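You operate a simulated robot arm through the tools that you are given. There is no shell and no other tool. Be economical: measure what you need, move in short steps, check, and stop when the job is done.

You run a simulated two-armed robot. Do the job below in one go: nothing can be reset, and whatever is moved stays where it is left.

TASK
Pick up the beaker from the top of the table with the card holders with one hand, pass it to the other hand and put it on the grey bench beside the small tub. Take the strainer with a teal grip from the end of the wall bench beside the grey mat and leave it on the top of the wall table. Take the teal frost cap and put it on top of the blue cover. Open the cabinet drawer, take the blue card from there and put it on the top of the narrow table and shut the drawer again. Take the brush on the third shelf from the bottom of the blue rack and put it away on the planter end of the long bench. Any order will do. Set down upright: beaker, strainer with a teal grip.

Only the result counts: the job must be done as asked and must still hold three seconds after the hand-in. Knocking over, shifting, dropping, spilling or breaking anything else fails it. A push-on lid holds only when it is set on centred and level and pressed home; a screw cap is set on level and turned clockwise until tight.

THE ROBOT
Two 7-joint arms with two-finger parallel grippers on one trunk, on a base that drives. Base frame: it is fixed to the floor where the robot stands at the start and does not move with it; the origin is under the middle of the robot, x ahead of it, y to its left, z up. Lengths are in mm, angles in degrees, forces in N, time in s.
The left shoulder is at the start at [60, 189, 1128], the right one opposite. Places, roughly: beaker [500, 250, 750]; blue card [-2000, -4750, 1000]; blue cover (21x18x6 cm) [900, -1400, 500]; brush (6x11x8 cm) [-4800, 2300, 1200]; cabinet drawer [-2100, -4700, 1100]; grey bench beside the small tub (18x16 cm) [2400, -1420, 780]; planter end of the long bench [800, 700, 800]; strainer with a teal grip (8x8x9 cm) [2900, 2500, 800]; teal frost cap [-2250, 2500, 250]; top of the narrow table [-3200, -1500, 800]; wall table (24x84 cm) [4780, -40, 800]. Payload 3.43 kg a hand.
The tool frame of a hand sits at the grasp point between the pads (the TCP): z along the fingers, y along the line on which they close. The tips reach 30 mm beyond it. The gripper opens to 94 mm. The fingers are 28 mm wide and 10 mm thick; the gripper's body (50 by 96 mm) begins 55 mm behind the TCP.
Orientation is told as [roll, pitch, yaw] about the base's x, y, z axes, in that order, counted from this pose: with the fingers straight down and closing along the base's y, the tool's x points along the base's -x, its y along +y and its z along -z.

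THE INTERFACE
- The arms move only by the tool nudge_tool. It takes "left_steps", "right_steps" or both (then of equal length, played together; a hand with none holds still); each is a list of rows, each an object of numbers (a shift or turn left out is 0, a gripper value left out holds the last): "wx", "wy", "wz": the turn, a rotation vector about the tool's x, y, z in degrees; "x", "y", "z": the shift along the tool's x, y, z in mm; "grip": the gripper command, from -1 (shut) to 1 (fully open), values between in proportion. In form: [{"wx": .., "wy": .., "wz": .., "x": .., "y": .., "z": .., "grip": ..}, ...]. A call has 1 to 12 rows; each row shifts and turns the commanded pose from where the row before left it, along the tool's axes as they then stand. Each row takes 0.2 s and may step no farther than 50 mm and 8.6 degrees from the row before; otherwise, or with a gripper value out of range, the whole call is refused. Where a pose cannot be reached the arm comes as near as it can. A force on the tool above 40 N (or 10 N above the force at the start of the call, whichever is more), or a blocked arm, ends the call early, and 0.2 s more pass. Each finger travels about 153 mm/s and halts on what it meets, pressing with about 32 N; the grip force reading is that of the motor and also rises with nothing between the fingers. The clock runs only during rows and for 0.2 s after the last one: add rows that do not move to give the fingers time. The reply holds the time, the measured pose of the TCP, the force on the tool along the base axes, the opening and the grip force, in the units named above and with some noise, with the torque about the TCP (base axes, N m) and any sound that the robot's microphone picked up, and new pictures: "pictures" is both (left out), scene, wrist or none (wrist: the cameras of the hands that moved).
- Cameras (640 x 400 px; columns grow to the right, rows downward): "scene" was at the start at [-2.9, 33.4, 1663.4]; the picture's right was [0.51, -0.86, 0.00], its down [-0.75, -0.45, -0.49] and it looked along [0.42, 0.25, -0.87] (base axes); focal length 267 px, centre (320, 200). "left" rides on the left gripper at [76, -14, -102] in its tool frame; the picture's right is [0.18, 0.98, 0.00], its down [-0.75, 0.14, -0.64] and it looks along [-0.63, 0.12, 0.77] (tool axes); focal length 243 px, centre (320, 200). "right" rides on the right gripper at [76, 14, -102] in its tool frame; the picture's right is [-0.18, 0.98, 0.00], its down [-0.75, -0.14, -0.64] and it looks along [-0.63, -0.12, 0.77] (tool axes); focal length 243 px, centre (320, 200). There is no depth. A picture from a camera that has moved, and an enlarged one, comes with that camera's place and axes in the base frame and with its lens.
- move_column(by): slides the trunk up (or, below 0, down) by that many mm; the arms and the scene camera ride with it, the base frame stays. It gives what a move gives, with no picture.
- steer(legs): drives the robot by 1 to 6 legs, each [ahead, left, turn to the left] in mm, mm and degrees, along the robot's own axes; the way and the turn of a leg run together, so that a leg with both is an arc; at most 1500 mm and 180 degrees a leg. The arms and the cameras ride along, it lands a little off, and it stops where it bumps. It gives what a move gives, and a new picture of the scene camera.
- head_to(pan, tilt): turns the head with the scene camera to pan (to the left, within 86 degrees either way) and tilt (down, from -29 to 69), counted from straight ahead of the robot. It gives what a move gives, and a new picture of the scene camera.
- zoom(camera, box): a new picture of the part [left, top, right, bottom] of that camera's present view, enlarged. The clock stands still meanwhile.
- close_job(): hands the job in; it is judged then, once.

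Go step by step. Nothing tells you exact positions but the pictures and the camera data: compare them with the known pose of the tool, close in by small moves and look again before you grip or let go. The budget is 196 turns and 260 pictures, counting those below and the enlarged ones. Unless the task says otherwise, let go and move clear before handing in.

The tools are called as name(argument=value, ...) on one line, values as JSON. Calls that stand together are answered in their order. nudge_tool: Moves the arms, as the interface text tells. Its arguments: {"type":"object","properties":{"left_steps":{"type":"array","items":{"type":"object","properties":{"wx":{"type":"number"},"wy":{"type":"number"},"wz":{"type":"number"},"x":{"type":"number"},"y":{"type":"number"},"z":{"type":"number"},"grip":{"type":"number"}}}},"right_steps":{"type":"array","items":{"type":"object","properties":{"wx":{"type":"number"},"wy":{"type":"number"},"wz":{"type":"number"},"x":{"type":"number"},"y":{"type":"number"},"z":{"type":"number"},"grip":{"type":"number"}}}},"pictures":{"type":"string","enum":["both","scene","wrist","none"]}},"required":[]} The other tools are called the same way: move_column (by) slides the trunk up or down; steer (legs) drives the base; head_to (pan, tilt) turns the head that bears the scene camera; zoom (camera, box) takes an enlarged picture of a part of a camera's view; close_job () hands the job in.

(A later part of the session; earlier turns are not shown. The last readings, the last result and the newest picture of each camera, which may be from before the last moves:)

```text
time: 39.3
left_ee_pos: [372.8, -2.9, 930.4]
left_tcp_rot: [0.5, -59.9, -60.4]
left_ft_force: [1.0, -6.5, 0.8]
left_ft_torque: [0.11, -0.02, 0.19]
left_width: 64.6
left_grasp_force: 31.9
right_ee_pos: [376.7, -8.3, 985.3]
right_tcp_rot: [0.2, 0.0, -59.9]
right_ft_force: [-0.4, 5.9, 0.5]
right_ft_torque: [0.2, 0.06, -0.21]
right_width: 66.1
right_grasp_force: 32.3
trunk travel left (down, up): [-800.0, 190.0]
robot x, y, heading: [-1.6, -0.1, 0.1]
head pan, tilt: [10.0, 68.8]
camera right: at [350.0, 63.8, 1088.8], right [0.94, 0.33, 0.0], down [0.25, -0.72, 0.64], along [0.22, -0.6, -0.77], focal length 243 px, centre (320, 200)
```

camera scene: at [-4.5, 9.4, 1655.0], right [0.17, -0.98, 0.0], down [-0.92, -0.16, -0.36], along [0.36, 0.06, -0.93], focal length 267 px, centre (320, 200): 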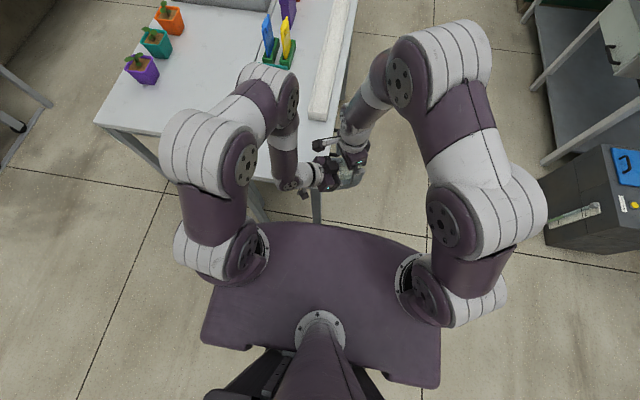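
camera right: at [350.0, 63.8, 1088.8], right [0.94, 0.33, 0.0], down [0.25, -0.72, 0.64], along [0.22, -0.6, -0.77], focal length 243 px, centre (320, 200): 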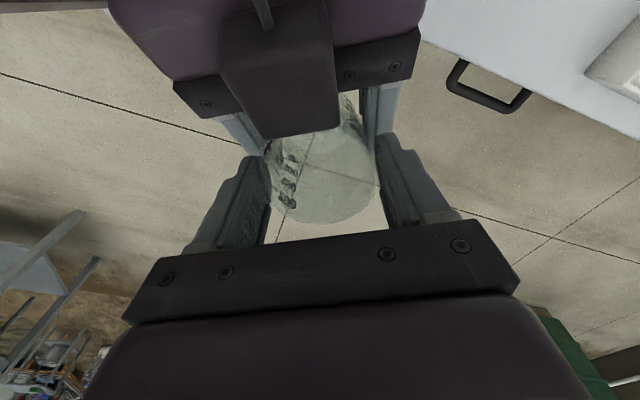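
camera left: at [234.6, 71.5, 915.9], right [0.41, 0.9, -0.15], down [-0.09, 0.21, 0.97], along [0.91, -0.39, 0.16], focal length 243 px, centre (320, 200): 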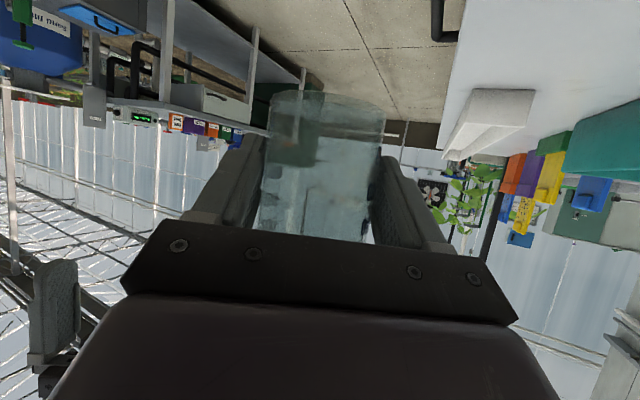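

The right hand holds the beaker. I open the left and draw it back horizontally.

nudge_tool(left_steps=[{"grip": -0.2}, {"grip": 0.3}, {"grip": 1}, {"grip": 1}, {"x": 15, "z": -26}, {"x": 20, "z": -34.6}, {"x": 20, "z": -34.6}, {"x": 20, "z": -34.6}], pictures="both")

```text
time: 41.1
left_ee_pos: [297.5, 129.2, 931.9]
left_tcp_rot: [0.6, -60.0, -60.5]
left_ft_force: [-0.6, -0.2, 0.3]
left_ft_torque: [-0.06, -0.01, -0.02]
left_width: 93.8
left_grasp_force: 0.0
right_ee_pos: [375.6, -6.9, 986.1]
right_tcp_rot: [0.2, -0.1, -60.0]
right_ft_force: [0.5, -0.4, -0.5]
right_ft_torque: [0.0, -0.01, -0.01]
right_width: 65.9
right_grasp_force: 31.9
trunk travel left (down, up): [-800.0, 190.0]
robot x, y, heading: [-1.1, -1.7, 0.1]
head pan, tilt: [10.0, 68.8]
camera scene: at [-5.5, 11.8, 1655.0], right [0.17, -0.98, 0.0], down [-0.92, -0.16, -0.36], along [0.36, 0.06, -0.93], focal length 267 px, centre (320, 200)
camera left: at [221.2, 231.7, 917.3], right [0.81, 0.57, -0.15], down [0.03, 0.22, 0.97], along [0.59, -0.79, 0.16], focal length 243 px, centre (320, 200)
```

scene: 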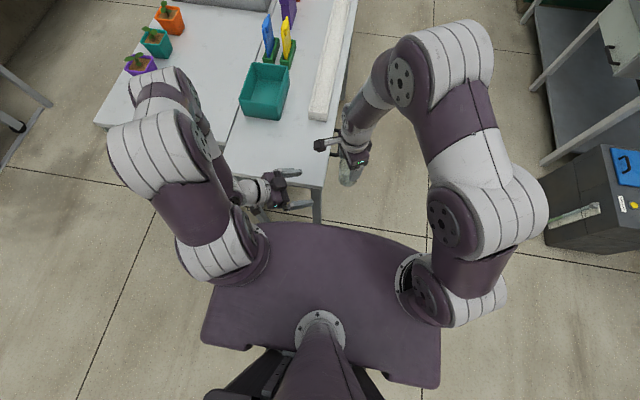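
left: 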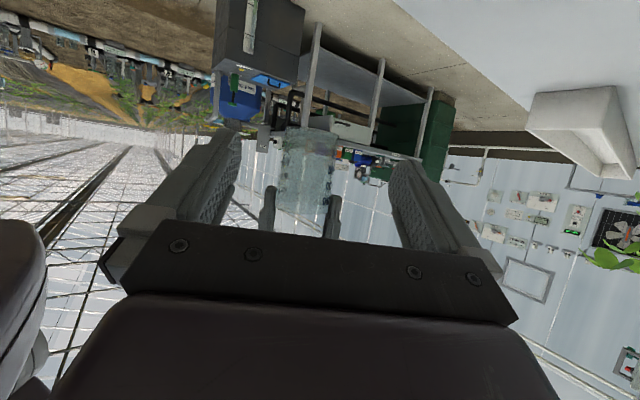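

The hand-over worked. Now I bring both arms to neutral travel poses.

nudge_tool(left_steps=[{"wy": 8}, {"wy": 8}, {"wy": 8}, {"wy": 8}, {"wy": 8}, {"wy": 8}, {"wy": 8}, {"wy": 4}, {"wz": -7.5}, {"wz": -7.5}, {"wz": -7.5}, {"wz": -7.5}], right_steps=[{"wz": -6}, {"wz": -6}, {"wz": -6}, {"wz": -6}, {"wz": -6}, {"wz": -6}, {"wz": -6}, {"wz": -6}, {"wz": -6}, {"wz": -6}, {"y": -40, "x": 20}, {"y": -40, "x": 20}], pictures="none")

nudge_tool(left_steps=[{"wz": -7.5}, {"wz": -7.5}, {"wz": -7.5}, {"wz": -7.5, "y": 20}], right_steps=[{"y": -10}, {}, {}, {}], pictures="none")

head_to(pan=-30, tilt=20)

zoom(camera="scene", box=[160, 100, 480, 300])

```text
time: 43.7
left_ee_pos: [297.3, 125.5, 929.5]
left_tcp_rot: [0.3, 0.0, -29.8]
left_ft_force: [0.2, -0.7, 0.1]
left_ft_torque: [0.0, 0.02, 0.01]
left_width: 94.0
left_grasp_force: 0.0
right_ee_pos: [336.6, -90.4, 985.0]
right_tcp_rot: [0.2, -0.2, 0.0]
right_ft_force: [-0.3, 0.5, -0.2]
right_ft_torque: [0.04, -0.03, -0.01]
right_width: 65.8
right_grasp_force: 31.9
trunk travel left (down, up): [-800.0, 190.0]
robot x, y, heading: [1.3, -1.5, -0.0]
head pan, tilt: [10.0, 68.8]
```

```text
time: 44.7
left_ee_pos: [301.3, 147.8, 929.1]
left_tcp_rot: [0.2, -0.1, 0.1]
left_ft_force: [-0.5, 0.5, -0.2]
left_ft_torque: [-0.02, -0.04, 0.0]
left_width: 94.1
left_grasp_force: 0.2
right_ee_pos: [337.1, -98.6, 985.0]
right_tcp_rot: [0.2, -0.3, -0.1]
right_ft_force: [-0.6, 0.7, -0.2]
right_ft_torque: [-0.01, -0.03, 0.04]
right_width: 65.7
right_grasp_force: 32.1
trunk travel left (down, up): [-800.0, 190.0]
robot x, y, heading: [4.4, -1.0, 0.3]
head pan, tilt: [10.0, 68.8]
```

```text
time: 45.9
left_ee_pos: [301.2, 147.7, 929.2]
left_tcp_rot: [0.3, -0.1, 0.0]
left_ft_force: [-0.2, 0.4, -0.3]
left_ft_torque: [0.0, 0.02, 0.03]
left_width: 94.0
left_grasp_force: 0.1
right_ee_pos: [337.1, -100.5, 983.9]
right_tcp_rot: [0.0, -0.2, -0.1]
right_ft_force: [0.6, 0.4, -0.7]
right_ft_torque: [0.0, 0.01, -0.01]
right_width: 65.7
right_grasp_force: 32.5
trunk travel left (down, up): [-800.0, 190.0]
robot x, y, heading: [-0.7, 0.5, -0.0]
head pan, tilt: [-30.0, 20.0]
camera scene: at [21.4, -46.7, 1722.4], right [-0.5, -0.87, 0.0], down [-0.3, 0.17, -0.94], along [0.81, -0.47, -0.34], focal length 267 px, centre (320, 200)
```

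scene: 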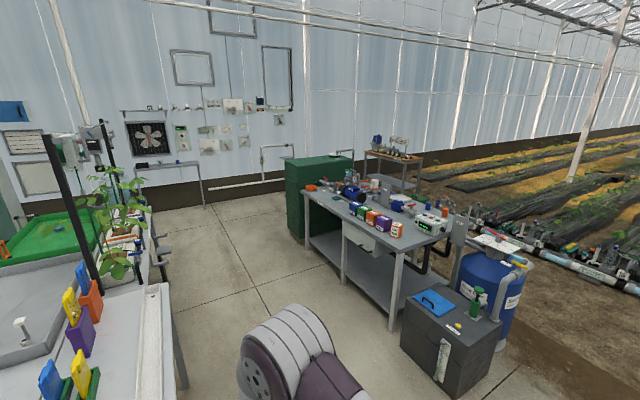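

```text
2.00 times, centred on (320, 200) of scene
camera zoom: at [21.4, -46.7, 1722.4], right [-0.5, -0.87, 0.0], down [-0.3, 0.17, -0.94], along [0.81, -0.47, -0.34], focal length 534 px, centre (320, 200)
```

zoom: 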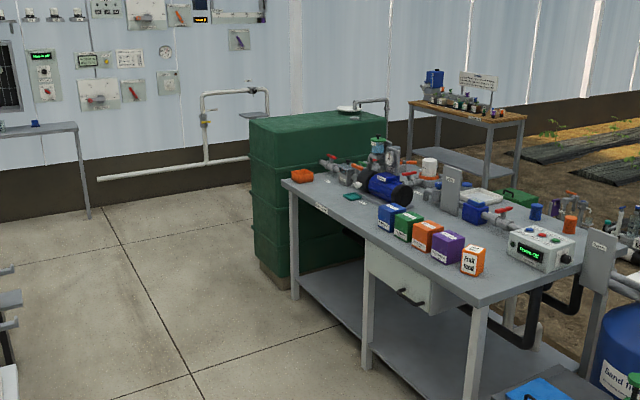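

The small orange tub is at the far-left corner of the grey bench, whose front edge lies near y=-1310. I'll drive there along the aisle.

steer(legs=[[0, -600, 0], [1250, 0, 0], [1250, 0, 0], [0, 0, -90]])

head_to(pan=0, tilt=45)

```text
time: 65.0
left_ee_pos: [2686.8, -876.2, 929.5]
left_tcp_rot: [0.4, 0.0, -87.9]
left_ft_force: [0.7, -0.2, -0.2]
left_ft_torque: [0.0, 0.02, -0.01]
left_width: 94.0
left_grasp_force: 0.0
right_ee_pos: [2440.8, -921.3, 984.0]
right_tcp_rot: [0.1, -0.2, -87.9]
right_ft_force: [-0.3, -0.1, 0.2]
right_ft_torque: [-0.02, -0.01, -0.02]
right_width: 65.1
right_grasp_force: 31.9
trunk travel left (down, up): [-800.0, 190.0]
robot x, y, heading: [2533.1, -580.7, -88.1]
head pan, tilt: [-30.0, 20.0]
camera scene: at [2484.2, -604.0, 1722.5], right [-0.88, 0.47, 0.0], down [0.16, 0.3, -0.94], along [-0.44, -0.83, -0.34], focal length 267 px, centre (320, 200)
```

scene: 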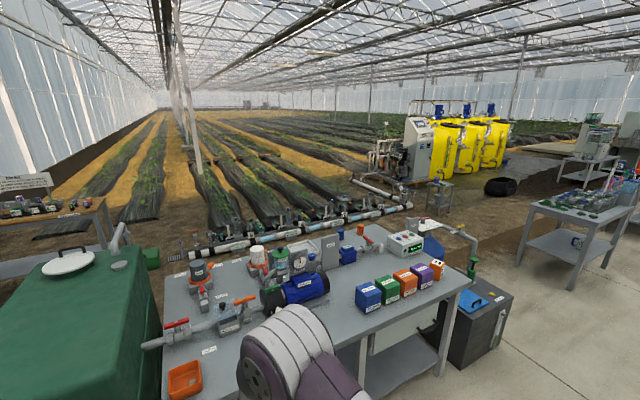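

```text
time: 65.9
left_ee_pos: [2688.2, -876.6, 929.2]
left_tcp_rot: [0.3, -0.1, -88.0]
left_ft_force: [-0.2, 0.7, 0.6]
left_ft_torque: [0.01, -0.04, 0.01]
left_width: 93.9
left_grasp_force: 0.0
right_ee_pos: [2441.2, -921.2, 985.3]
right_tcp_rot: [0.2, -0.3, -88.0]
right_ft_force: [0.0, -0.3, 0.2]
right_ft_torque: [-0.02, 0.0, 0.03]
right_width: 65.3
right_grasp_force: 31.3
trunk travel left (down, up): [-800.0, 190.0]
robot x, y, heading: [2534.7, -583.4, -88.1]
head pan, tilt: [0.0, 45.0]
camera scene: at [2530.7, -603.0, 1683.9], right [-1.0, -0.04, 0.0], down [-0.02, 0.71, -0.71], along [0.02, -0.71, -0.71], focal length 267 px, centre (320, 200)
```

scene: 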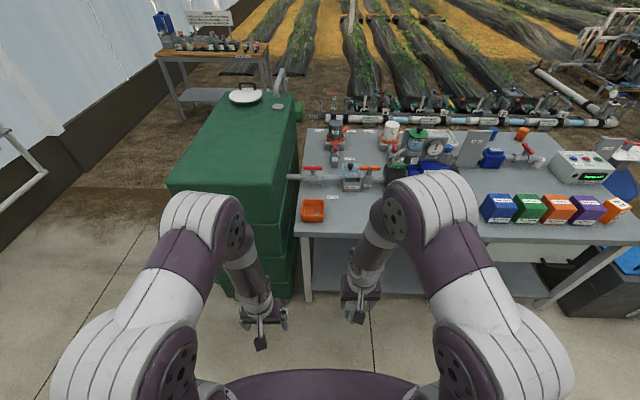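

The bench is as expected, with its front edge at y≈-1298 and the tub at x≈2585. I drive in closer and look down.

steer(legs=[[0, 0, -2], [410, -15, 0]])

head_to(pan=-10, tilt=60)

```text
time: 68.9
left_ee_pos: [2659.6, -1294.5, 930.0]
left_tcp_rot: [0.2, -0.1, -90.2]
left_ft_force: [-0.5, -0.6, -0.6]
left_ft_torque: [0.03, -0.03, -0.01]
left_width: 93.8
left_grasp_force: 0.1
right_ee_pos: [2412.5, -1328.0, 984.4]
right_tcp_rot: [0.2, -0.2, -90.1]
right_ft_force: [0.0, 0.2, -0.9]
right_ft_torque: [0.01, -0.01, -0.01]
right_width: 65.3
right_grasp_force: 32.4
trunk travel left (down, up): [-800.0, 190.0]
robot x, y, heading: [2510.4, -992.7, -90.3]
head pan, tilt: [0.0, 45.0]
camera scene: at [2514.3, -1014.1, 1683.9], right [-1.0, 0.0, 0.0], down [0.0, 0.71, -0.71], along [0.0, -0.71, -0.71], focal length 267 px, centre (320, 200)
```

scene: 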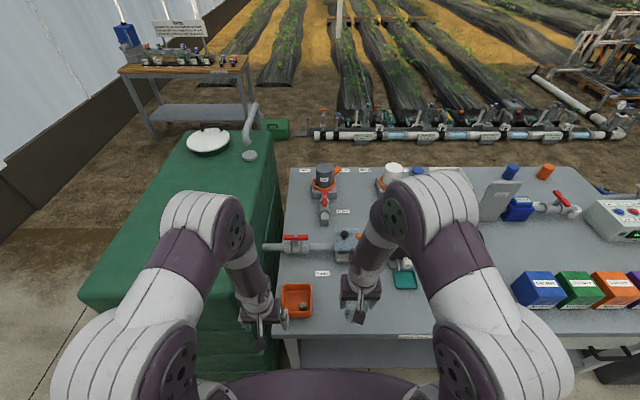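

```text
time: 69.6
left_ee_pos: [2658.7, -1292.6, 929.0]
left_tcp_rot: [0.3, -0.2, -90.2]
left_ft_force: [0.2, -0.6, -0.4]
left_ft_torque: [0.0, 0.02, -0.03]
left_width: 94.0
left_grasp_force: 0.1
right_ee_pos: [2412.3, -1330.0, 984.6]
right_tcp_rot: [0.2, -0.2, -90.2]
right_ft_force: [0.1, 0.4, 0.1]
right_ft_torque: [0.02, -0.03, 0.04]
right_width: 65.3
right_grasp_force: 31.7
trunk travel left (down, up): [-800.0, 190.0]
robot x, y, heading: [2513.3, -996.4, -90.5]
head pan, tilt: [-10.0, 60.0]
camera scene: at [2502.8, -999.1, 1664.4], right [-0.98, 0.18, 0.0], down [0.15, 0.85, -0.5], along [-0.09, -0.49, -0.87], focal length 267 px, centre (320, 200)
```

scene: 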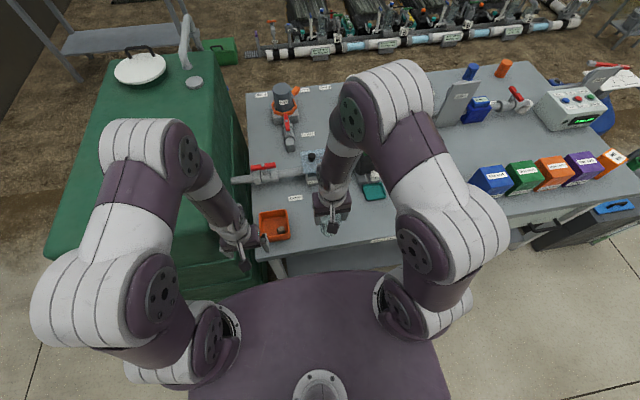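

The spot at about [2410, -1418] is clear between the tub and the teal dish. I move over it and descend.

nudge_tool(right_steps=[{"x": -30}, {"x": -30}, {"x": -28}, {"z": 30}, {"z": 30}, {"z": 22}, {}], pictures="both")

```text
time: 71.2
left_ee_pos: [2659.3, -1294.8, 929.9]
left_tcp_rot: [0.3, 0.0, -90.2]
left_ft_force: [0.3, -0.5, -0.5]
left_ft_torque: [0.01, 0.0, 0.01]
left_width: 93.9
left_grasp_force: 0.1
right_ee_pos: [2414.9, -1416.7, 903.8]
right_tcp_rot: [0.1, -0.2, -90.3]
right_ft_force: [0.1, 0.5, -0.7]
right_ft_torque: [-0.03, 0.04, 0.03]
right_width: 65.0
right_grasp_force: 31.8
trunk travel left (down, up): [-800.0, 190.0]
robot x, y, heading: [2516.1, -993.0, -90.6]
head pan, tilt: [-10.0, 60.0]
camera scene: at [2502.8, -998.4, 1664.4], right [-0.98, 0.18, 0.0], down [0.15, 0.85, -0.5], along [-0.09, -0.49, -0.87], focal length 267 px, centre (320, 200)
camera right: at [2428.4, -1340.3, 1006.3], right [0.98, -0.19, 0.0], down [-0.15, -0.75, 0.64], along [-0.12, -0.63, -0.76], focal length 243 px, centre (320, 200)
```

scene: 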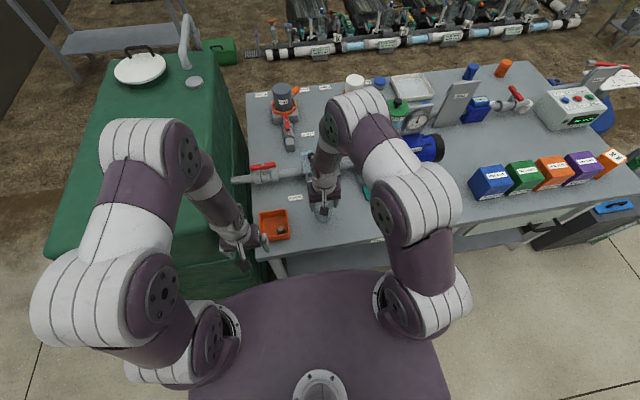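
right: 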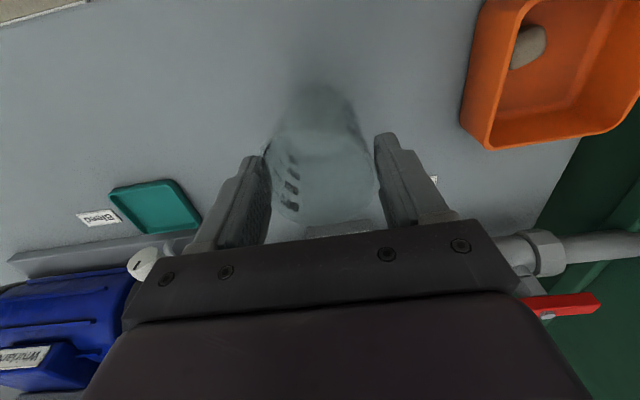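

Clear all round. I lower gently, watching the force.

nudge_tool(right_steps=[{"z": 10}, {"z": 8}, {"z": 4}, {"z": 3}, {"z": 3}, {}], pictures="wrist")

```text
time: 72.6
left_ee_pos: [2659.9, -1292.6, 930.4]
left_tcp_rot: [0.2, -0.2, -90.2]
left_ft_force: [0.0, -0.2, 0.6]
left_ft_torque: [-0.01, 0.03, 0.01]
left_width: 94.2
left_grasp_force: 0.0
right_ee_pos: [2413.3, -1416.6, 876.0]
right_tcp_rot: [0.3, -0.5, -90.3]
right_ft_force: [-0.5, -0.6, 26.7]
right_ft_torque: [-0.37, 0.07, -0.25]
right_width: 65.1
right_grasp_force: 32.0
trunk travel left (down, up): [-800.0, 190.0]
robot x, y, heading: [2514.4, -993.6, -90.3]
head pan, tilt: [-10.0, 60.0]
camera right: at [2427.0, -1340.5, 979.5], right [0.98, -0.19, 0.0], down [-0.15, -0.75, 0.65], along [-0.12, -0.64, -0.76], focal length 243 px, centre (320, 200)
```

right: 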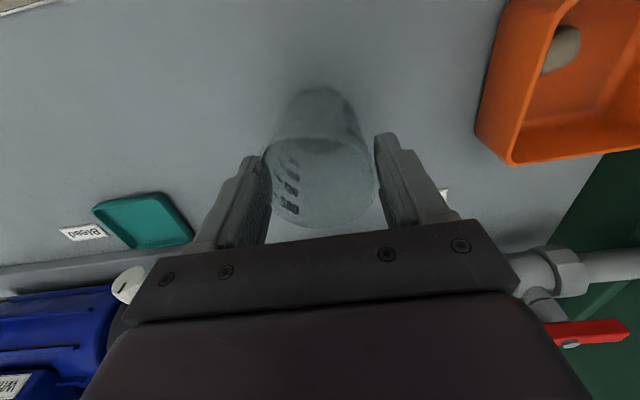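

Contact. I ease off 1 mm, open, and rise straight up.

nudge_tool(right_steps=[{"z": -1}, {"grip": -0.2}, {"grip": 0.3}, {"grip": 1}, {"grip": 1}, {"z": -30}, {"z": -40}, {"z": -40}], pictures="wrist")

```text
time: 74.4
left_ee_pos: [2660.3, -1293.4, 929.6]
left_tcp_rot: [0.2, -0.2, -90.2]
left_ft_force: [-0.1, 0.4, -0.3]
left_ft_torque: [-0.01, 0.0, 0.0]
left_width: 94.0
left_grasp_force: 0.1
right_ee_pos: [2413.5, -1417.5, 984.9]
right_tcp_rot: [0.1, -0.3, -90.1]
right_ft_force: [0.1, 0.5, -0.7]
right_ft_torque: [0.02, 0.01, 0.02]
right_width: 94.0
right_grasp_force: 0.1
trunk travel left (down, up): [-800.0, 190.0]
robot x, y, heading: [2515.7, -993.9, -89.9]
head pan, tilt: [-10.0, 60.0]
camera right: at [2426.8, -1340.8, 1088.5], right [0.98, -0.19, 0.0], down [-0.15, -0.75, 0.64], along [-0.12, -0.63, -0.76], focal length 243 px, centre (320, 200)
```

right: 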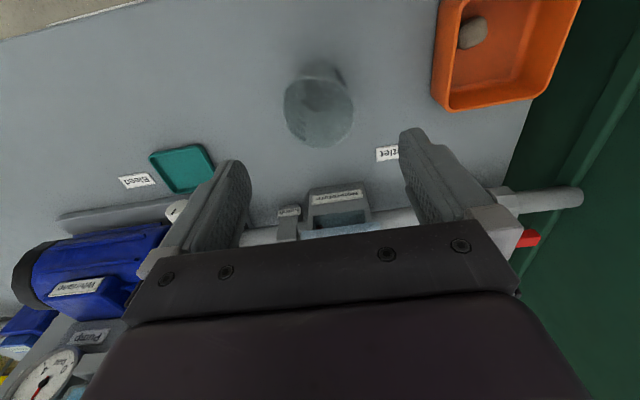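

The beaker stands well beside the tub. Next is the strainer: I back off, turn, and look for the way round to the wall bench.

steer(legs=[[-400, 0, 0], [0, 0, 90], [1000, 0, 0], [0, 0, 60]])

head_to(pan=0, tilt=20)

```text
time: 88.1
left_ee_pos: [3541.3, -280.0, 928.9]
left_tcp_rot: [0.3, -0.1, 58.8]
left_ft_force: [-1.0, -0.2, 0.3]
left_ft_torque: [0.01, 0.0, 0.03]
left_width: 94.0
left_grasp_force: 0.1
right_ee_pos: [3817.0, -301.3, 984.2]
right_tcp_rot: [0.3, -0.3, 58.8]
right_ft_force: [-0.6, -0.3, 0.7]
right_ft_torque: [0.02, -0.01, -0.03]
right_width: 94.0
right_grasp_force: 0.1
trunk travel left (down, up): [-800.0, 190.0]
robot x, y, heading: [3511.9, -614.7, 58.6]
head pan, tilt: [-10.0, 60.0]
camera scene: at [3524.7, -614.6, 1664.4], right [0.75, -0.66, 0.0], down [-0.57, -0.65, -0.5], along [0.33, 0.38, -0.87], focal length 267 px, centre (320, 200)
```

scene: 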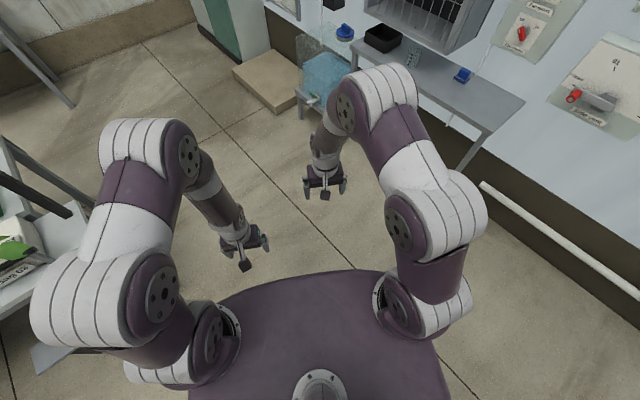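

```text
time: 89.1
left_ee_pos: [3541.8, -279.3, 929.5]
left_tcp_rot: [0.4, -0.1, 58.8]
left_ft_force: [-0.4, 0.2, -0.4]
left_ft_torque: [-0.02, -0.04, -0.02]
left_width: 94.1
left_grasp_force: 0.1
right_ee_pos: [3815.8, -301.2, 984.2]
right_tcp_rot: [0.1, -0.3, 58.8]
right_ft_force: [-0.2, -0.6, 1.1]
right_ft_torque: [-0.03, -0.02, -0.03]
right_width: 94.1
right_grasp_force: 0.0
trunk travel left (down, up): [-800.0, 190.0]
robot x, y, heading: [3509.5, -612.9, 58.8]
head pan, tilt: [0.0, 20.0]
camera scene: at [3529.1, -585.0, 1722.4], right [0.85, -0.52, 0.0], down [-0.18, -0.29, -0.94], along [0.49, 0.8, -0.34], focal length 267 px, centre (320, 200)
```

scene: 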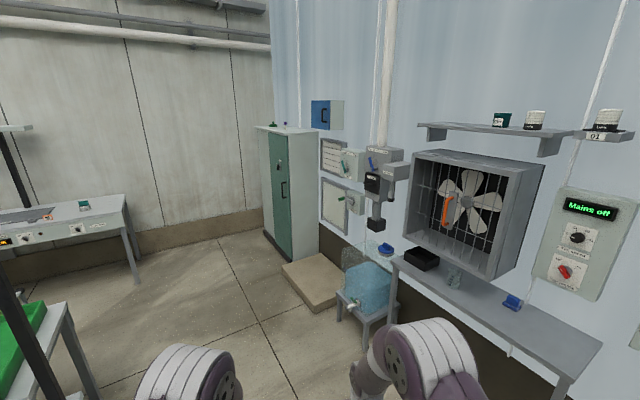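

zoom(camera="scene", box=[0, 180, 160, 280])

zoom(camera="scene", box=[330, 220, 610, 395])

```text
4.00 times, centred on (80, 230) of scene
camera zoom: at [3529.1, -585.0, 1722.4], right [0.85, -0.52, 0.0], down [-0.18, -0.29, -0.94], along [0.49, 0.8, -0.34], focal length 1068 px, centre (1280, 80)
```

zoom: 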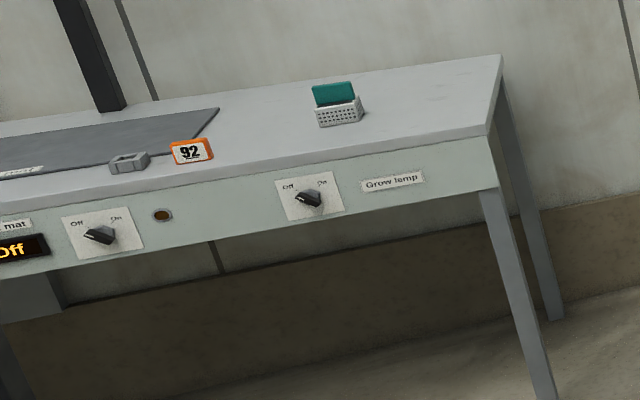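

```text
2.29 times, centred on (470, 308) of scene
camera zoom: at [3529.1, -585.0, 1722.4], right [0.85, -0.52, 0.0], down [-0.18, -0.29, -0.94], along [0.49, 0.8, -0.34], focal length 610 px, centre (-23, -46)
```

zoom: 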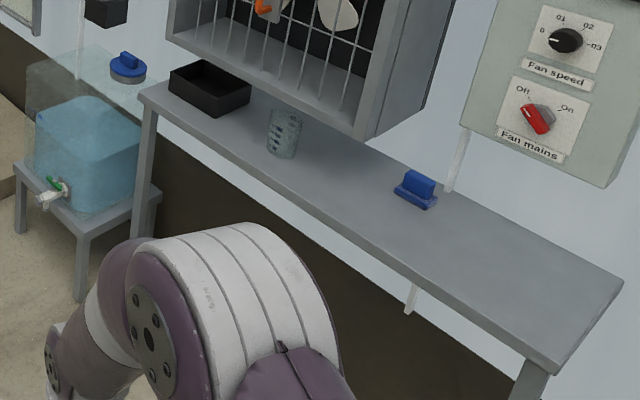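

The strainer stands on the end of the wall bench around [2870, 2520], a perforated box with an upright teal grip. I drive up the aisle along x≈3510.

steer(legs=[[0, 0, 31.2], [1250, 0, 0], [1150, 0, 0]])

head_to(pan=40, tilt=35)

```text
time: 102.3
left_ee_pos: [3326.8, 2058.3, 929.4]
left_tcp_rot: [0.4, -0.1, 92.0]
left_ft_force: [-1.1, -0.9, -0.1]
left_ft_torque: [-0.01, -0.03, 0.03]
left_width: 94.0
left_grasp_force: 0.0
right_ee_pos: [3568.6, 2192.5, 985.1]
right_tcp_rot: [0.1, -0.2, 92.0]
right_ft_force: [-0.1, 0.2, -0.4]
right_ft_torque: [0.02, 0.03, 0.02]
right_width: 93.6
right_grasp_force: 0.2
trunk travel left (down, up): [-800.0, 190.0]
robot x, y, heading: [3484.0, 1762.1, 91.7]
head pan, tilt: [0.0, 20.0]
camera scene: at [3484.5, 1796.6, 1722.5], right [1.0, 0.03, 0.0], down [0.01, -0.34, -0.94], along [-0.03, 0.94, -0.34], focal length 267 px, centre (320, 200)
```

scene: 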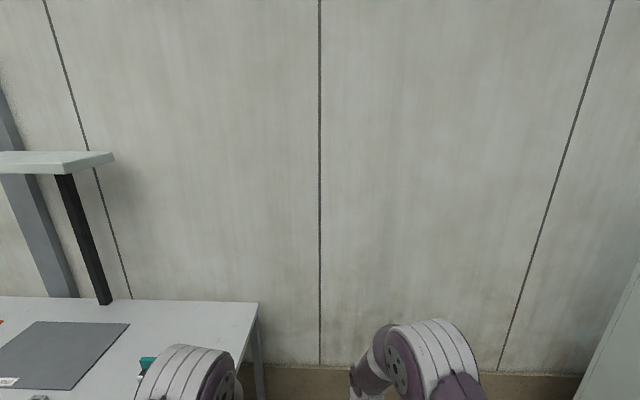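

```text
time: 103.4
left_ee_pos: [3327.8, 2058.5, 928.7]
left_tcp_rot: [0.2, -0.1, 91.9]
left_ft_force: [0.2, -0.4, -0.3]
left_ft_torque: [-0.01, -0.05, 0.02]
left_width: 93.9
left_grasp_force: 0.0
right_ee_pos: [3569.5, 2191.7, 984.4]
right_tcp_rot: [0.1, -0.1, 92.0]
right_ft_force: [0.1, -0.3, 0.0]
right_ft_torque: [0.0, 0.01, 0.01]
right_width: 93.9
right_grasp_force: 0.1
trunk travel left (down, up): [-800.0, 190.0]
robot x, y, heading: [3486.4, 1762.4, 92.1]
head pan, tilt: [40.0, 35.0]
camera scene: at [3428.9, 1769.2, 1698.7], right [0.74, 0.67, 0.0], down [0.38, -0.43, -0.82], along [-0.55, 0.61, -0.57], focal length 267 px, centre (320, 200)
```

scene: 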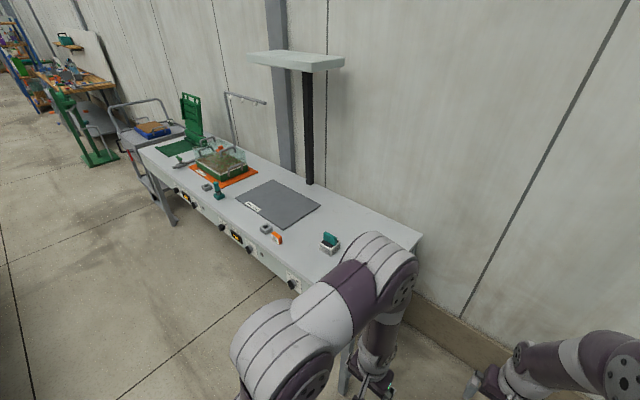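

zoom(camera="scene", box=[250, 200, 410, 300])

steer(legs=[[0, 600, 0], [120, 0, -2]])

head_to(pan=5, tilt=50)

```text
4.00 times, centred on (330, 250) of scene
camera zoom: at [3428.9, 1769.2, 1698.7], right [0.74, 0.67, 0.0], down [0.38, -0.43, -0.82], along [-0.55, 0.61, -0.57], focal length 1068 px, centre (280, 0)
```

zoom: 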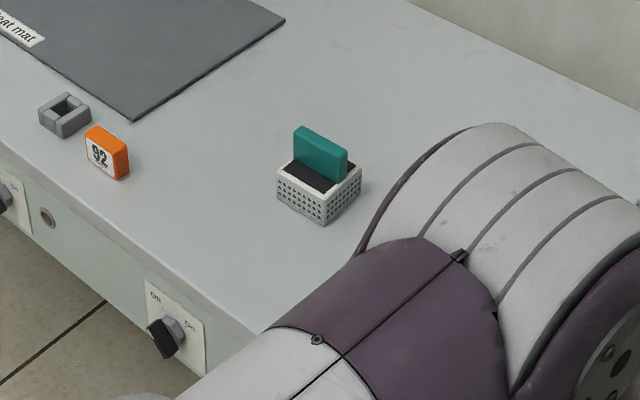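

```text
time: 107.6
left_ee_pos: [2744.8, 2168.3, 930.3]
left_tcp_rot: [0.2, -0.1, 89.2]
left_ft_force: [0.0, 0.3, 0.4]
left_ft_torque: [0.0, 0.0, 0.04]
left_width: 94.1
left_grasp_force: 0.1
right_ee_pos: [2993.4, 2288.9, 984.1]
right_tcp_rot: [0.1, -0.3, 89.1]
right_ft_force: [-0.1, -0.1, -0.9]
right_ft_torque: [-0.01, 0.0, -0.05]
right_width: 94.2
right_grasp_force: 0.0
trunk travel left (down, up): [-800.0, 190.0]
robot x, y, heading: [2890.5, 1866.6, 89.4]
head pan, tilt: [40.0, 35.0]
camera scene: at [2832.1, 1872.9, 1698.7], right [0.78, 0.63, 0.0], down [0.36, -0.44, -0.82], along [-0.52, 0.64, -0.57], focal length 267 px, centre (320, 200)
```

scene: 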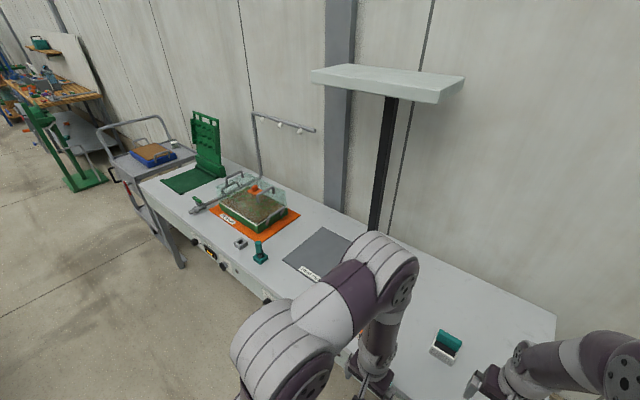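

```text
time: 108.6
left_ee_pos: [2745.5, 2167.6, 929.9]
left_tcp_rot: [0.3, -0.1, 89.2]
left_ft_force: [0.1, 0.7, 0.0]
left_ft_torque: [-0.04, -0.02, -0.03]
left_width: 93.8
left_grasp_force: 0.0
right_ee_pos: [2992.9, 2289.0, 985.3]
right_tcp_rot: [0.1, -0.3, 89.2]
right_ft_force: [-0.7, 0.4, 0.5]
right_ft_torque: [0.01, 0.02, 0.0]
right_width: 94.2
right_grasp_force: 0.1
trunk travel left (down, up): [-800.0, 190.0]
robot x, y, heading: [2887.0, 1866.1, 88.9]
head pan, tilt: [5.0, 50.0]
camera scene: at [2882.1, 1881.7, 1677.0], right [1.0, 0.07, 0.0], down [0.06, -0.76, -0.64], along [-0.05, 0.64, -0.77], focal length 267 px, centre (320, 200)
```

scene: 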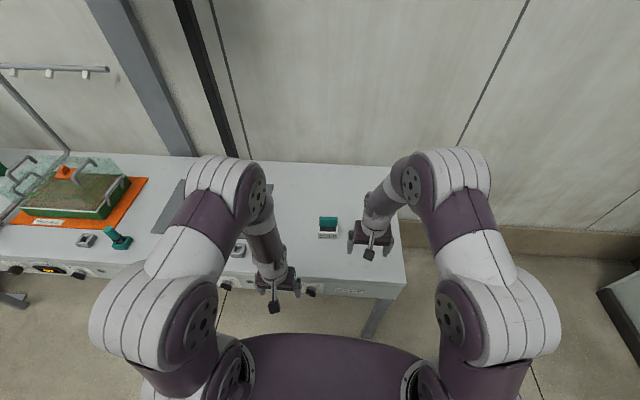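

The strainer is at about [2867, 2464], 230 mm in from the front edge. Its grip plate is thin front-to-back and about 65 mm wide, so I'll grip across its width with the right hand slanted forward. I position the base first.

steer(legs=[[90, 150, 1]])

nudge_tool(right_steps=[{"wy": -6}, {"wy": -6}, {"wy": -6}, {"wy": -6}, {"wy": -6}, {}], pictures="both")

```text
time: 110.1
left_ee_pos: [2591.3, 2259.4, 929.5]
left_tcp_rot: [0.3, -0.1, 90.2]
left_ft_force: [-0.3, -1.2, 0.1]
left_ft_torque: [-0.01, 0.04, 0.0]
left_width: 93.7
left_grasp_force: 0.0
right_ee_pos: [2838.9, 2383.3, 985.0]
right_tcp_rot: [0.2, -0.2, 90.3]
right_ft_force: [0.7, -0.1, 0.3]
right_ft_torque: [0.0, 0.01, -0.01]
right_width: 93.9
right_grasp_force: 0.1
trunk travel left (down, up): [-800.0, 190.0]
robot x, y, heading: [2739.3, 1958.3, 90.1]
head pan, tilt: [5.0, 50.0]
camera scene: at [2735.0, 1973.9, 1677.0], right [1.0, 0.09, 0.0], down [0.07, -0.76, -0.64], along [-0.06, 0.64, -0.77], focal length 267 px, centre (320, 200)
```

scene: 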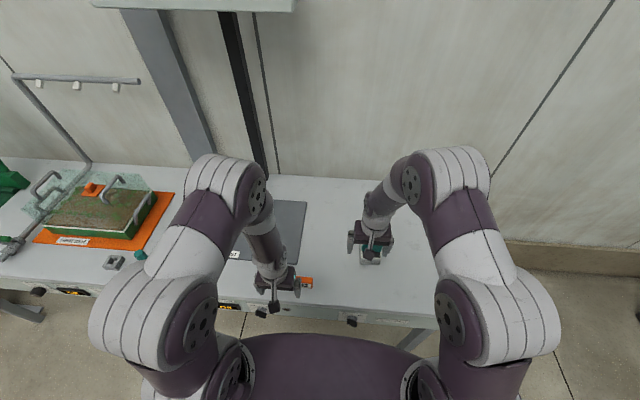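

```text
time: 111.5
left_ee_pos: [2592.9, 2257.5, 929.2]
left_tcp_rot: [0.5, -0.2, 90.2]
left_ft_force: [-0.1, -0.2, 0.3]
left_ft_torque: [-0.01, -0.02, 0.01]
left_width: 93.8
left_grasp_force: 0.0
right_ee_pos: [2839.1, 2383.5, 983.6]
right_tcp_rot: [-0.2, -28.7, 90.2]
right_ft_force: [-0.6, -0.6, -0.4]
right_ft_torque: [0.0, 0.02, 0.02]
right_width: 93.8
right_grasp_force: 0.1
trunk travel left (down, up): [-800.0, 190.0]
robot x, y, heading: [2738.7, 1960.7, 90.3]
head pan, tilt: [5.0, 50.0]
camera scene: at [2734.0, 1974.9, 1676.9], right [1.0, 0.09, 0.0], down [0.07, -0.76, -0.64], along [-0.06, 0.64, -0.77], focal length 267 px, centre (320, 200)
camera right: at [2823.9, 2267.6, 1038.7], right [-0.98, 0.16, 0.09], down [0.14, 0.35, 0.93], along [0.12, 0.92, -0.37], focal length 243 px, centre (320, 200)
```

scene: 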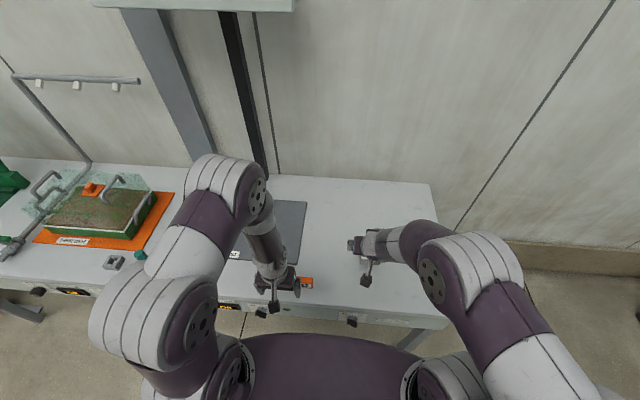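
right: 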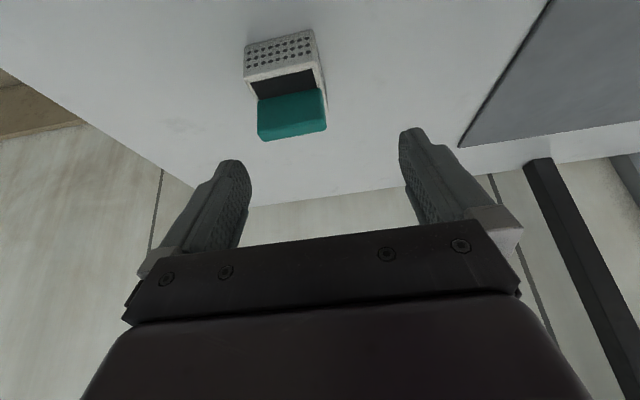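

The grip plate is at about [2872, 2472], z 832–876, turned by about -6°. I move to the pre-grasp.

nudge_tool(right_steps=[{"x": -8, "y": -16, "z": 29}, {"x": -8, "y": -17, "z": 29}, {"wx": 2.9, "wz": 5.3}, {}], pictures="wrist")

```text
time: 112.5
left_ee_pos: [2592.7, 2259.7, 929.2]
left_tcp_rot: [0.3, -0.1, 90.2]
left_ft_force: [0.0, 0.1, -0.9]
left_ft_torque: [0.0, 0.01, -0.01]
left_width: 94.0
left_grasp_force: 0.1
right_ee_pos: [2872.0, 2426.2, 942.6]
right_tcp_rot: [0.4, -30.2, 84.0]
right_ft_force: [0.3, 0.2, -0.7]
right_ft_torque: [-0.01, -0.02, 0.01]
right_width: 94.0
right_grasp_force: 0.0
trunk travel left (down, up): [-800.0, 190.0]
robot x, y, heading: [2737.2, 1957.5, 90.3]
head pan, tilt: [5.0, 50.0]
camera right: at [2845.1, 2311.2, 992.9], right [-0.96, 0.26, 0.1], down [0.18, 0.31, 0.93], along [0.21, 0.91, -0.35], focal length 243 px, centre (320, 200)
```

right: 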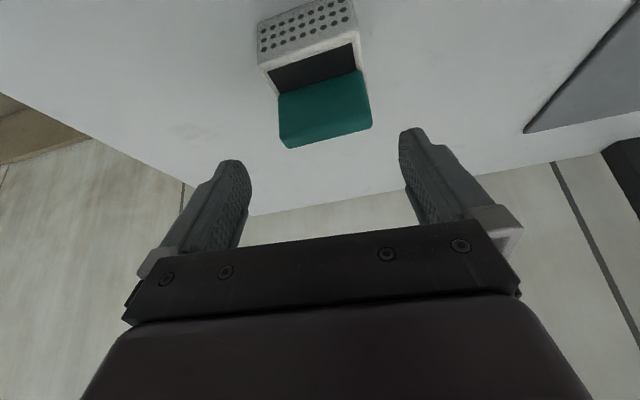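

nudge_tool(right_steps=[{"wx": -2.7, "wz": -4.8}, {"x": 3.4, "y": -1, "z": 25}, {"z": 25}, {}], pictures="wrist")

```text
time: 113.5
left_ee_pos: [2592.7, 2257.9, 929.6]
left_tcp_rot: [0.4, 0.0, 90.2]
left_ft_force: [0.5, -0.2, -0.2]
left_ft_torque: [-0.03, 0.01, 0.0]
left_width: 93.9
left_grasp_force: 0.1
right_ee_pos: [2871.8, 2449.3, 896.7]
right_tcp_rot: [0.2, -30.2, 89.6]
right_ft_force: [0.0, -0.5, -0.1]
right_ft_torque: [0.01, 0.02, -0.03]
right_width: 94.0
right_grasp_force: 0.2
trunk travel left (down, up): [-800.0, 190.0]
robot x, y, heading: [2737.9, 1959.1, 90.2]
head pan, tilt: [5.0, 50.0]
camera right: at [2856.3, 2331.1, 948.1], right [-0.98, 0.16, 0.1], down [0.15, 0.33, 0.93], along [0.12, 0.93, -0.35], focal length 243 px, centre (320, 200)
```

right: 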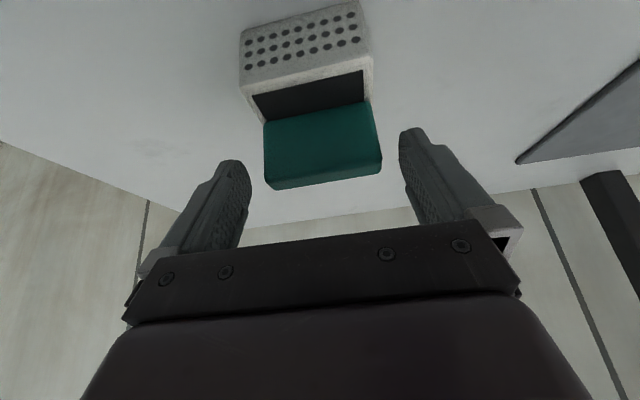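

nudge_tool(right_steps=[{"z": 15}, {"z": 14}, {}, {"grip": 0.6}, {"grip": 0.2}, {"grip": 0.2}, {"grip": -0.3}, {"grip": -0.3}], pictures="wrist")

```text
time: 115.3
left_ee_pos: [2592.5, 2258.1, 929.9]
left_tcp_rot: [0.2, -0.1, 90.2]
left_ft_force: [-0.4, 0.0, 0.2]
left_ft_torque: [0.0, 0.01, 0.0]
left_width: 94.4
left_grasp_force: 0.1
right_ee_pos: [2872.5, 2464.6, 872.9]
right_tcp_rot: [0.3, -30.2, 89.6]
right_ft_force: [-0.1, 0.1, 1.1]
right_ft_torque: [-0.05, -0.01, 0.02]
right_width: 71.6
right_grasp_force: 32.1
trunk travel left (down, up): [-800.0, 190.0]
robot x, y, heading: [2737.9, 1960.0, 90.4]
head pan, tilt: [5.0, 50.0]
camera right: at [2857.3, 2346.2, 923.5], right [-0.98, 0.16, 0.1], down [0.15, 0.33, 0.93], along [0.12, 0.93, -0.35], focal length 243 px, centre (320, 200)
```

right: 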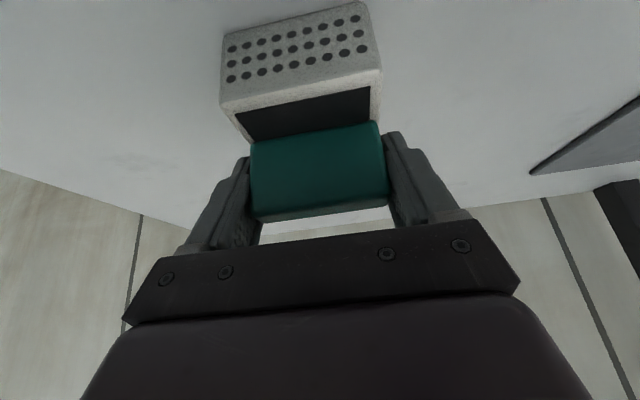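

Gripped. I lift the strainer, pull it in, and drive to the wall table.

nudge_tool(right_steps=[{"x": -10, "z": -17.3}, {"x": -20, "z": -34.6}, {"x": -20, "z": -34.6}, {"x": 35, "z": -20}, {"x": 35, "z": -20}, {}], pictures="wrist")

steer(legs=[[-200, 0, 0], [0, -770, 0], [0, 0, -90.4], [0, -990, 0], [0, -990, 0]])

```text
time: 116.7
left_ee_pos: [2592.1, 2258.9, 928.5]
left_tcp_rot: [0.3, -0.1, 90.3]
left_ft_force: [0.1, 0.6, -1.0]
left_ft_torque: [-0.03, 0.02, 0.04]
left_width: 93.9
left_grasp_force: 0.1
right_ee_pos: [2871.9, 2385.0, 970.3]
right_tcp_rot: [0.2, -30.2, 89.6]
right_ft_force: [-0.8, 0.2, -1.1]
right_ft_torque: [0.0, -0.04, 0.04]
right_width: 71.5
right_grasp_force: 31.7
trunk travel left (down, up): [-800.0, 190.0]
robot x, y, heading: [2736.6, 1954.9, 90.1]
head pan, tilt: [5.0, 50.0]
camera right: at [2857.3, 2265.8, 1021.6], right [-0.98, 0.16, 0.1], down [0.15, 0.33, 0.93], along [0.12, 0.93, -0.35], focal length 243 px, centre (320, 200)
```

right: 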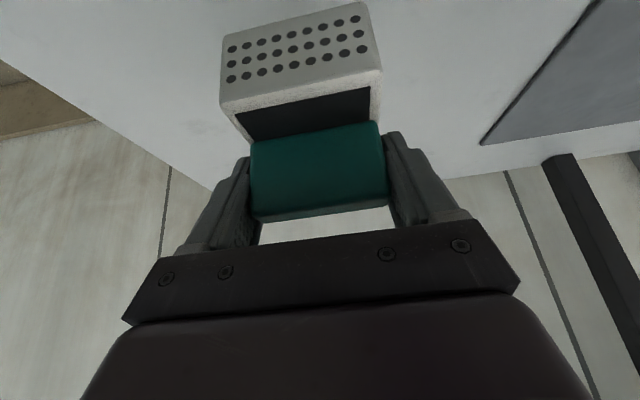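

```text
time: 135.4
left_ee_pos: [3827.3, -83.1, 930.0]
left_tcp_rot: [0.3, 0.0, 1.0]
left_ft_force: [-0.8, -1.0, 0.3]
left_ft_torque: [0.01, 0.02, -0.03]
left_width: 93.9
left_grasp_force: 0.1
right_ee_pos: [3956.7, -360.7, 969.5]
right_tcp_rot: [0.2, -30.2, 0.3]
right_ft_force: [0.3, -0.3, -0.8]
right_ft_torque: [0.03, 0.0, -0.01]
right_width: 71.7
right_grasp_force: 32.0
trunk travel left (down, up): [-800.0, 190.0]
robot x, y, heading: [3531.2, -238.3, 0.7]
head pan, tilt: [5.0, 50.0]
camera scene: at [3547.1, -227.7, 1676.9], right [0.1, -0.99, 0.0], down [-0.76, -0.08, -0.64], along [0.64, 0.07, -0.77], focal length 267 px, centre (320, 200)
```

scene: 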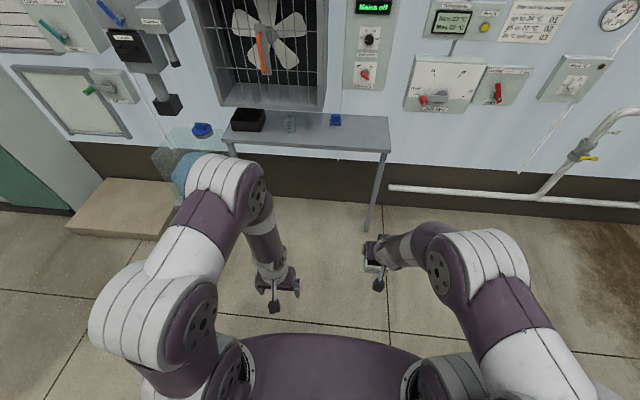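

The wall table's right part is free (front corner at about [4636, -453]). I drive up to it.

steer(legs=[[790, 30, -0.5]])

head_to(pan=-10, tilt=60)

```text
time: 139.6
left_ee_pos: [4618.4, -39.1, 929.3]
left_tcp_rot: [0.2, -0.1, 1.0]
left_ft_force: [0.2, 0.1, -0.1]
left_ft_torque: [-0.01, -0.04, 0.02]
left_width: 94.0
left_grasp_force: 0.0
right_ee_pos: [4746.8, -316.9, 971.4]
right_tcp_rot: [0.3, -30.2, 0.4]
right_ft_force: [-0.1, 0.5, 0.7]
right_ft_torque: [-0.02, -0.01, 0.02]
right_width: 71.8
right_grasp_force: 31.9
trunk travel left (down, up): [-800.0, 190.0]
robot x, y, heading: [4320.1, -187.8, 0.9]
head pan, tilt: [5.0, 50.0]
camera scene: at [4337.5, -184.6, 1676.9], right [0.1, -0.99, 0.0], down [-0.76, -0.08, -0.64], along [0.64, 0.07, -0.77], focal length 267 px, centre (320, 200)
```

scene: 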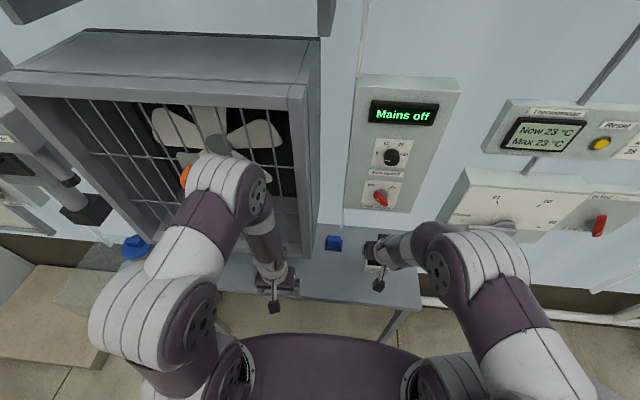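

```text
time: 140.4
left_ee_pos: [4618.6, -39.0, 929.9]
left_tcp_rot: [0.3, -0.1, 1.0]
left_ft_force: [0.3, -0.2, 1.0]
left_ft_torque: [0.03, 0.0, 0.02]
left_width: 94.0
left_grasp_force: 0.1
right_ee_pos: [4747.6, -317.2, 971.3]
right_tcp_rot: [0.3, -30.1, 0.4]
right_ft_force: [0.4, -0.2, -0.4]
right_ft_torque: [0.0, -0.01, -0.02]
right_width: 71.7
right_grasp_force: 31.9
trunk travel left (down, up): [-800.0, 190.0]
robot x, y, heading: [4319.3, -190.5, 1.3]
head pan, tilt: [-10.0, 60.0]
camera scene: at [4327.0, -203.0, 1664.4], right [-0.16, -0.99, 0.0], down [-0.86, 0.14, -0.5], along [0.49, -0.08, -0.87], focal length 267 px, centre (320, 200)
```

scene: 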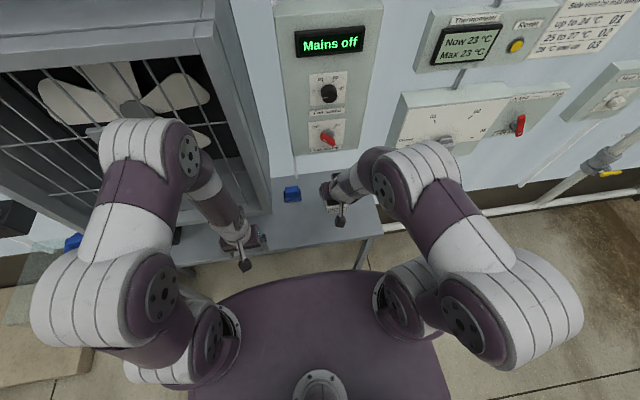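

I descend with the strainer over the free spot.

nudge_tool(right_steps=[{"y": -15}, {"x": 15, "z": 26}, {"x": 12.5, "z": 21.7}, {}], pictures="wrist")

```text
time: 141.4
left_ee_pos: [4618.5, -40.0, 928.8]
left_tcp_rot: [0.4, -0.1, 0.9]
left_ft_force: [0.0, -0.5, -0.7]
left_ft_torque: [-0.01, -0.01, -0.03]
left_width: 93.9
left_grasp_force: 0.0
right_ee_pos: [4747.7, -331.4, 916.9]
right_tcp_rot: [0.4, -30.2, 0.5]
right_ft_force: [0.3, -0.2, -0.7]
right_ft_torque: [-0.01, 0.02, 0.03]
right_width: 71.9
right_grasp_force: 32.0
trunk travel left (down, up): [-800.0, 190.0]
robot x, y, heading: [4316.9, -189.5, 0.9]
head pan, tilt: [-10.0, 60.0]
camera right: at [4629.6, -319.1, 966.9], right [0.15, 0.98, 0.1], down [0.33, -0.14, 0.93], along [0.93, -0.11, -0.35], focal length 243 px, centre (320, 200)
```

right: 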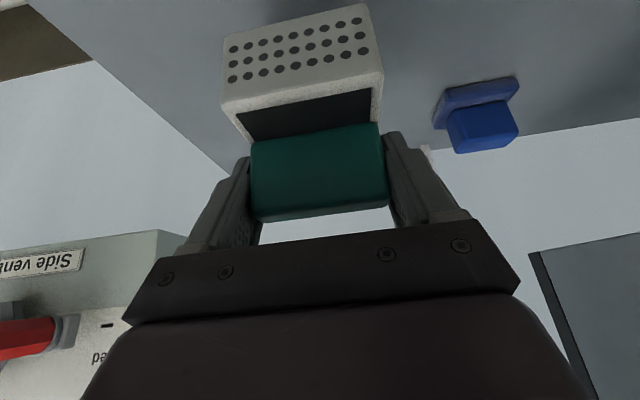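

nudge_tool(right_steps=[{"x": 5, "z": 8.66}, {"x": 5, "z": 8.66}, {"x": 2, "z": 3.46}, {"x": 2, "z": 3.46}, {"x": 2, "z": 3.46}, {}], pictures="none")

```text
time: 142.8
left_ee_pos: [4618.0, -39.0, 930.6]
left_tcp_rot: [0.3, -0.2, 0.9]
left_ft_force: [-0.3, 0.0, 0.2]
left_ft_torque: [-0.02, 0.01, -0.03]
left_width: 94.1
left_grasp_force: 0.2
right_ee_pos: [4748.8, -332.6, 884.5]
right_tcp_rot: [-0.1, -30.1, 0.6]
right_ft_force: [-0.3, 0.4, -0.9]
right_ft_torque: [0.04, 0.0, 0.02]
right_width: 71.8
right_grasp_force: 32.1
trunk travel left (down, up): [-800.0, 190.0]
robot x, y, heading: [4322.6, -188.5, 0.9]
head pan, tilt: [-10.0, 60.0]
```

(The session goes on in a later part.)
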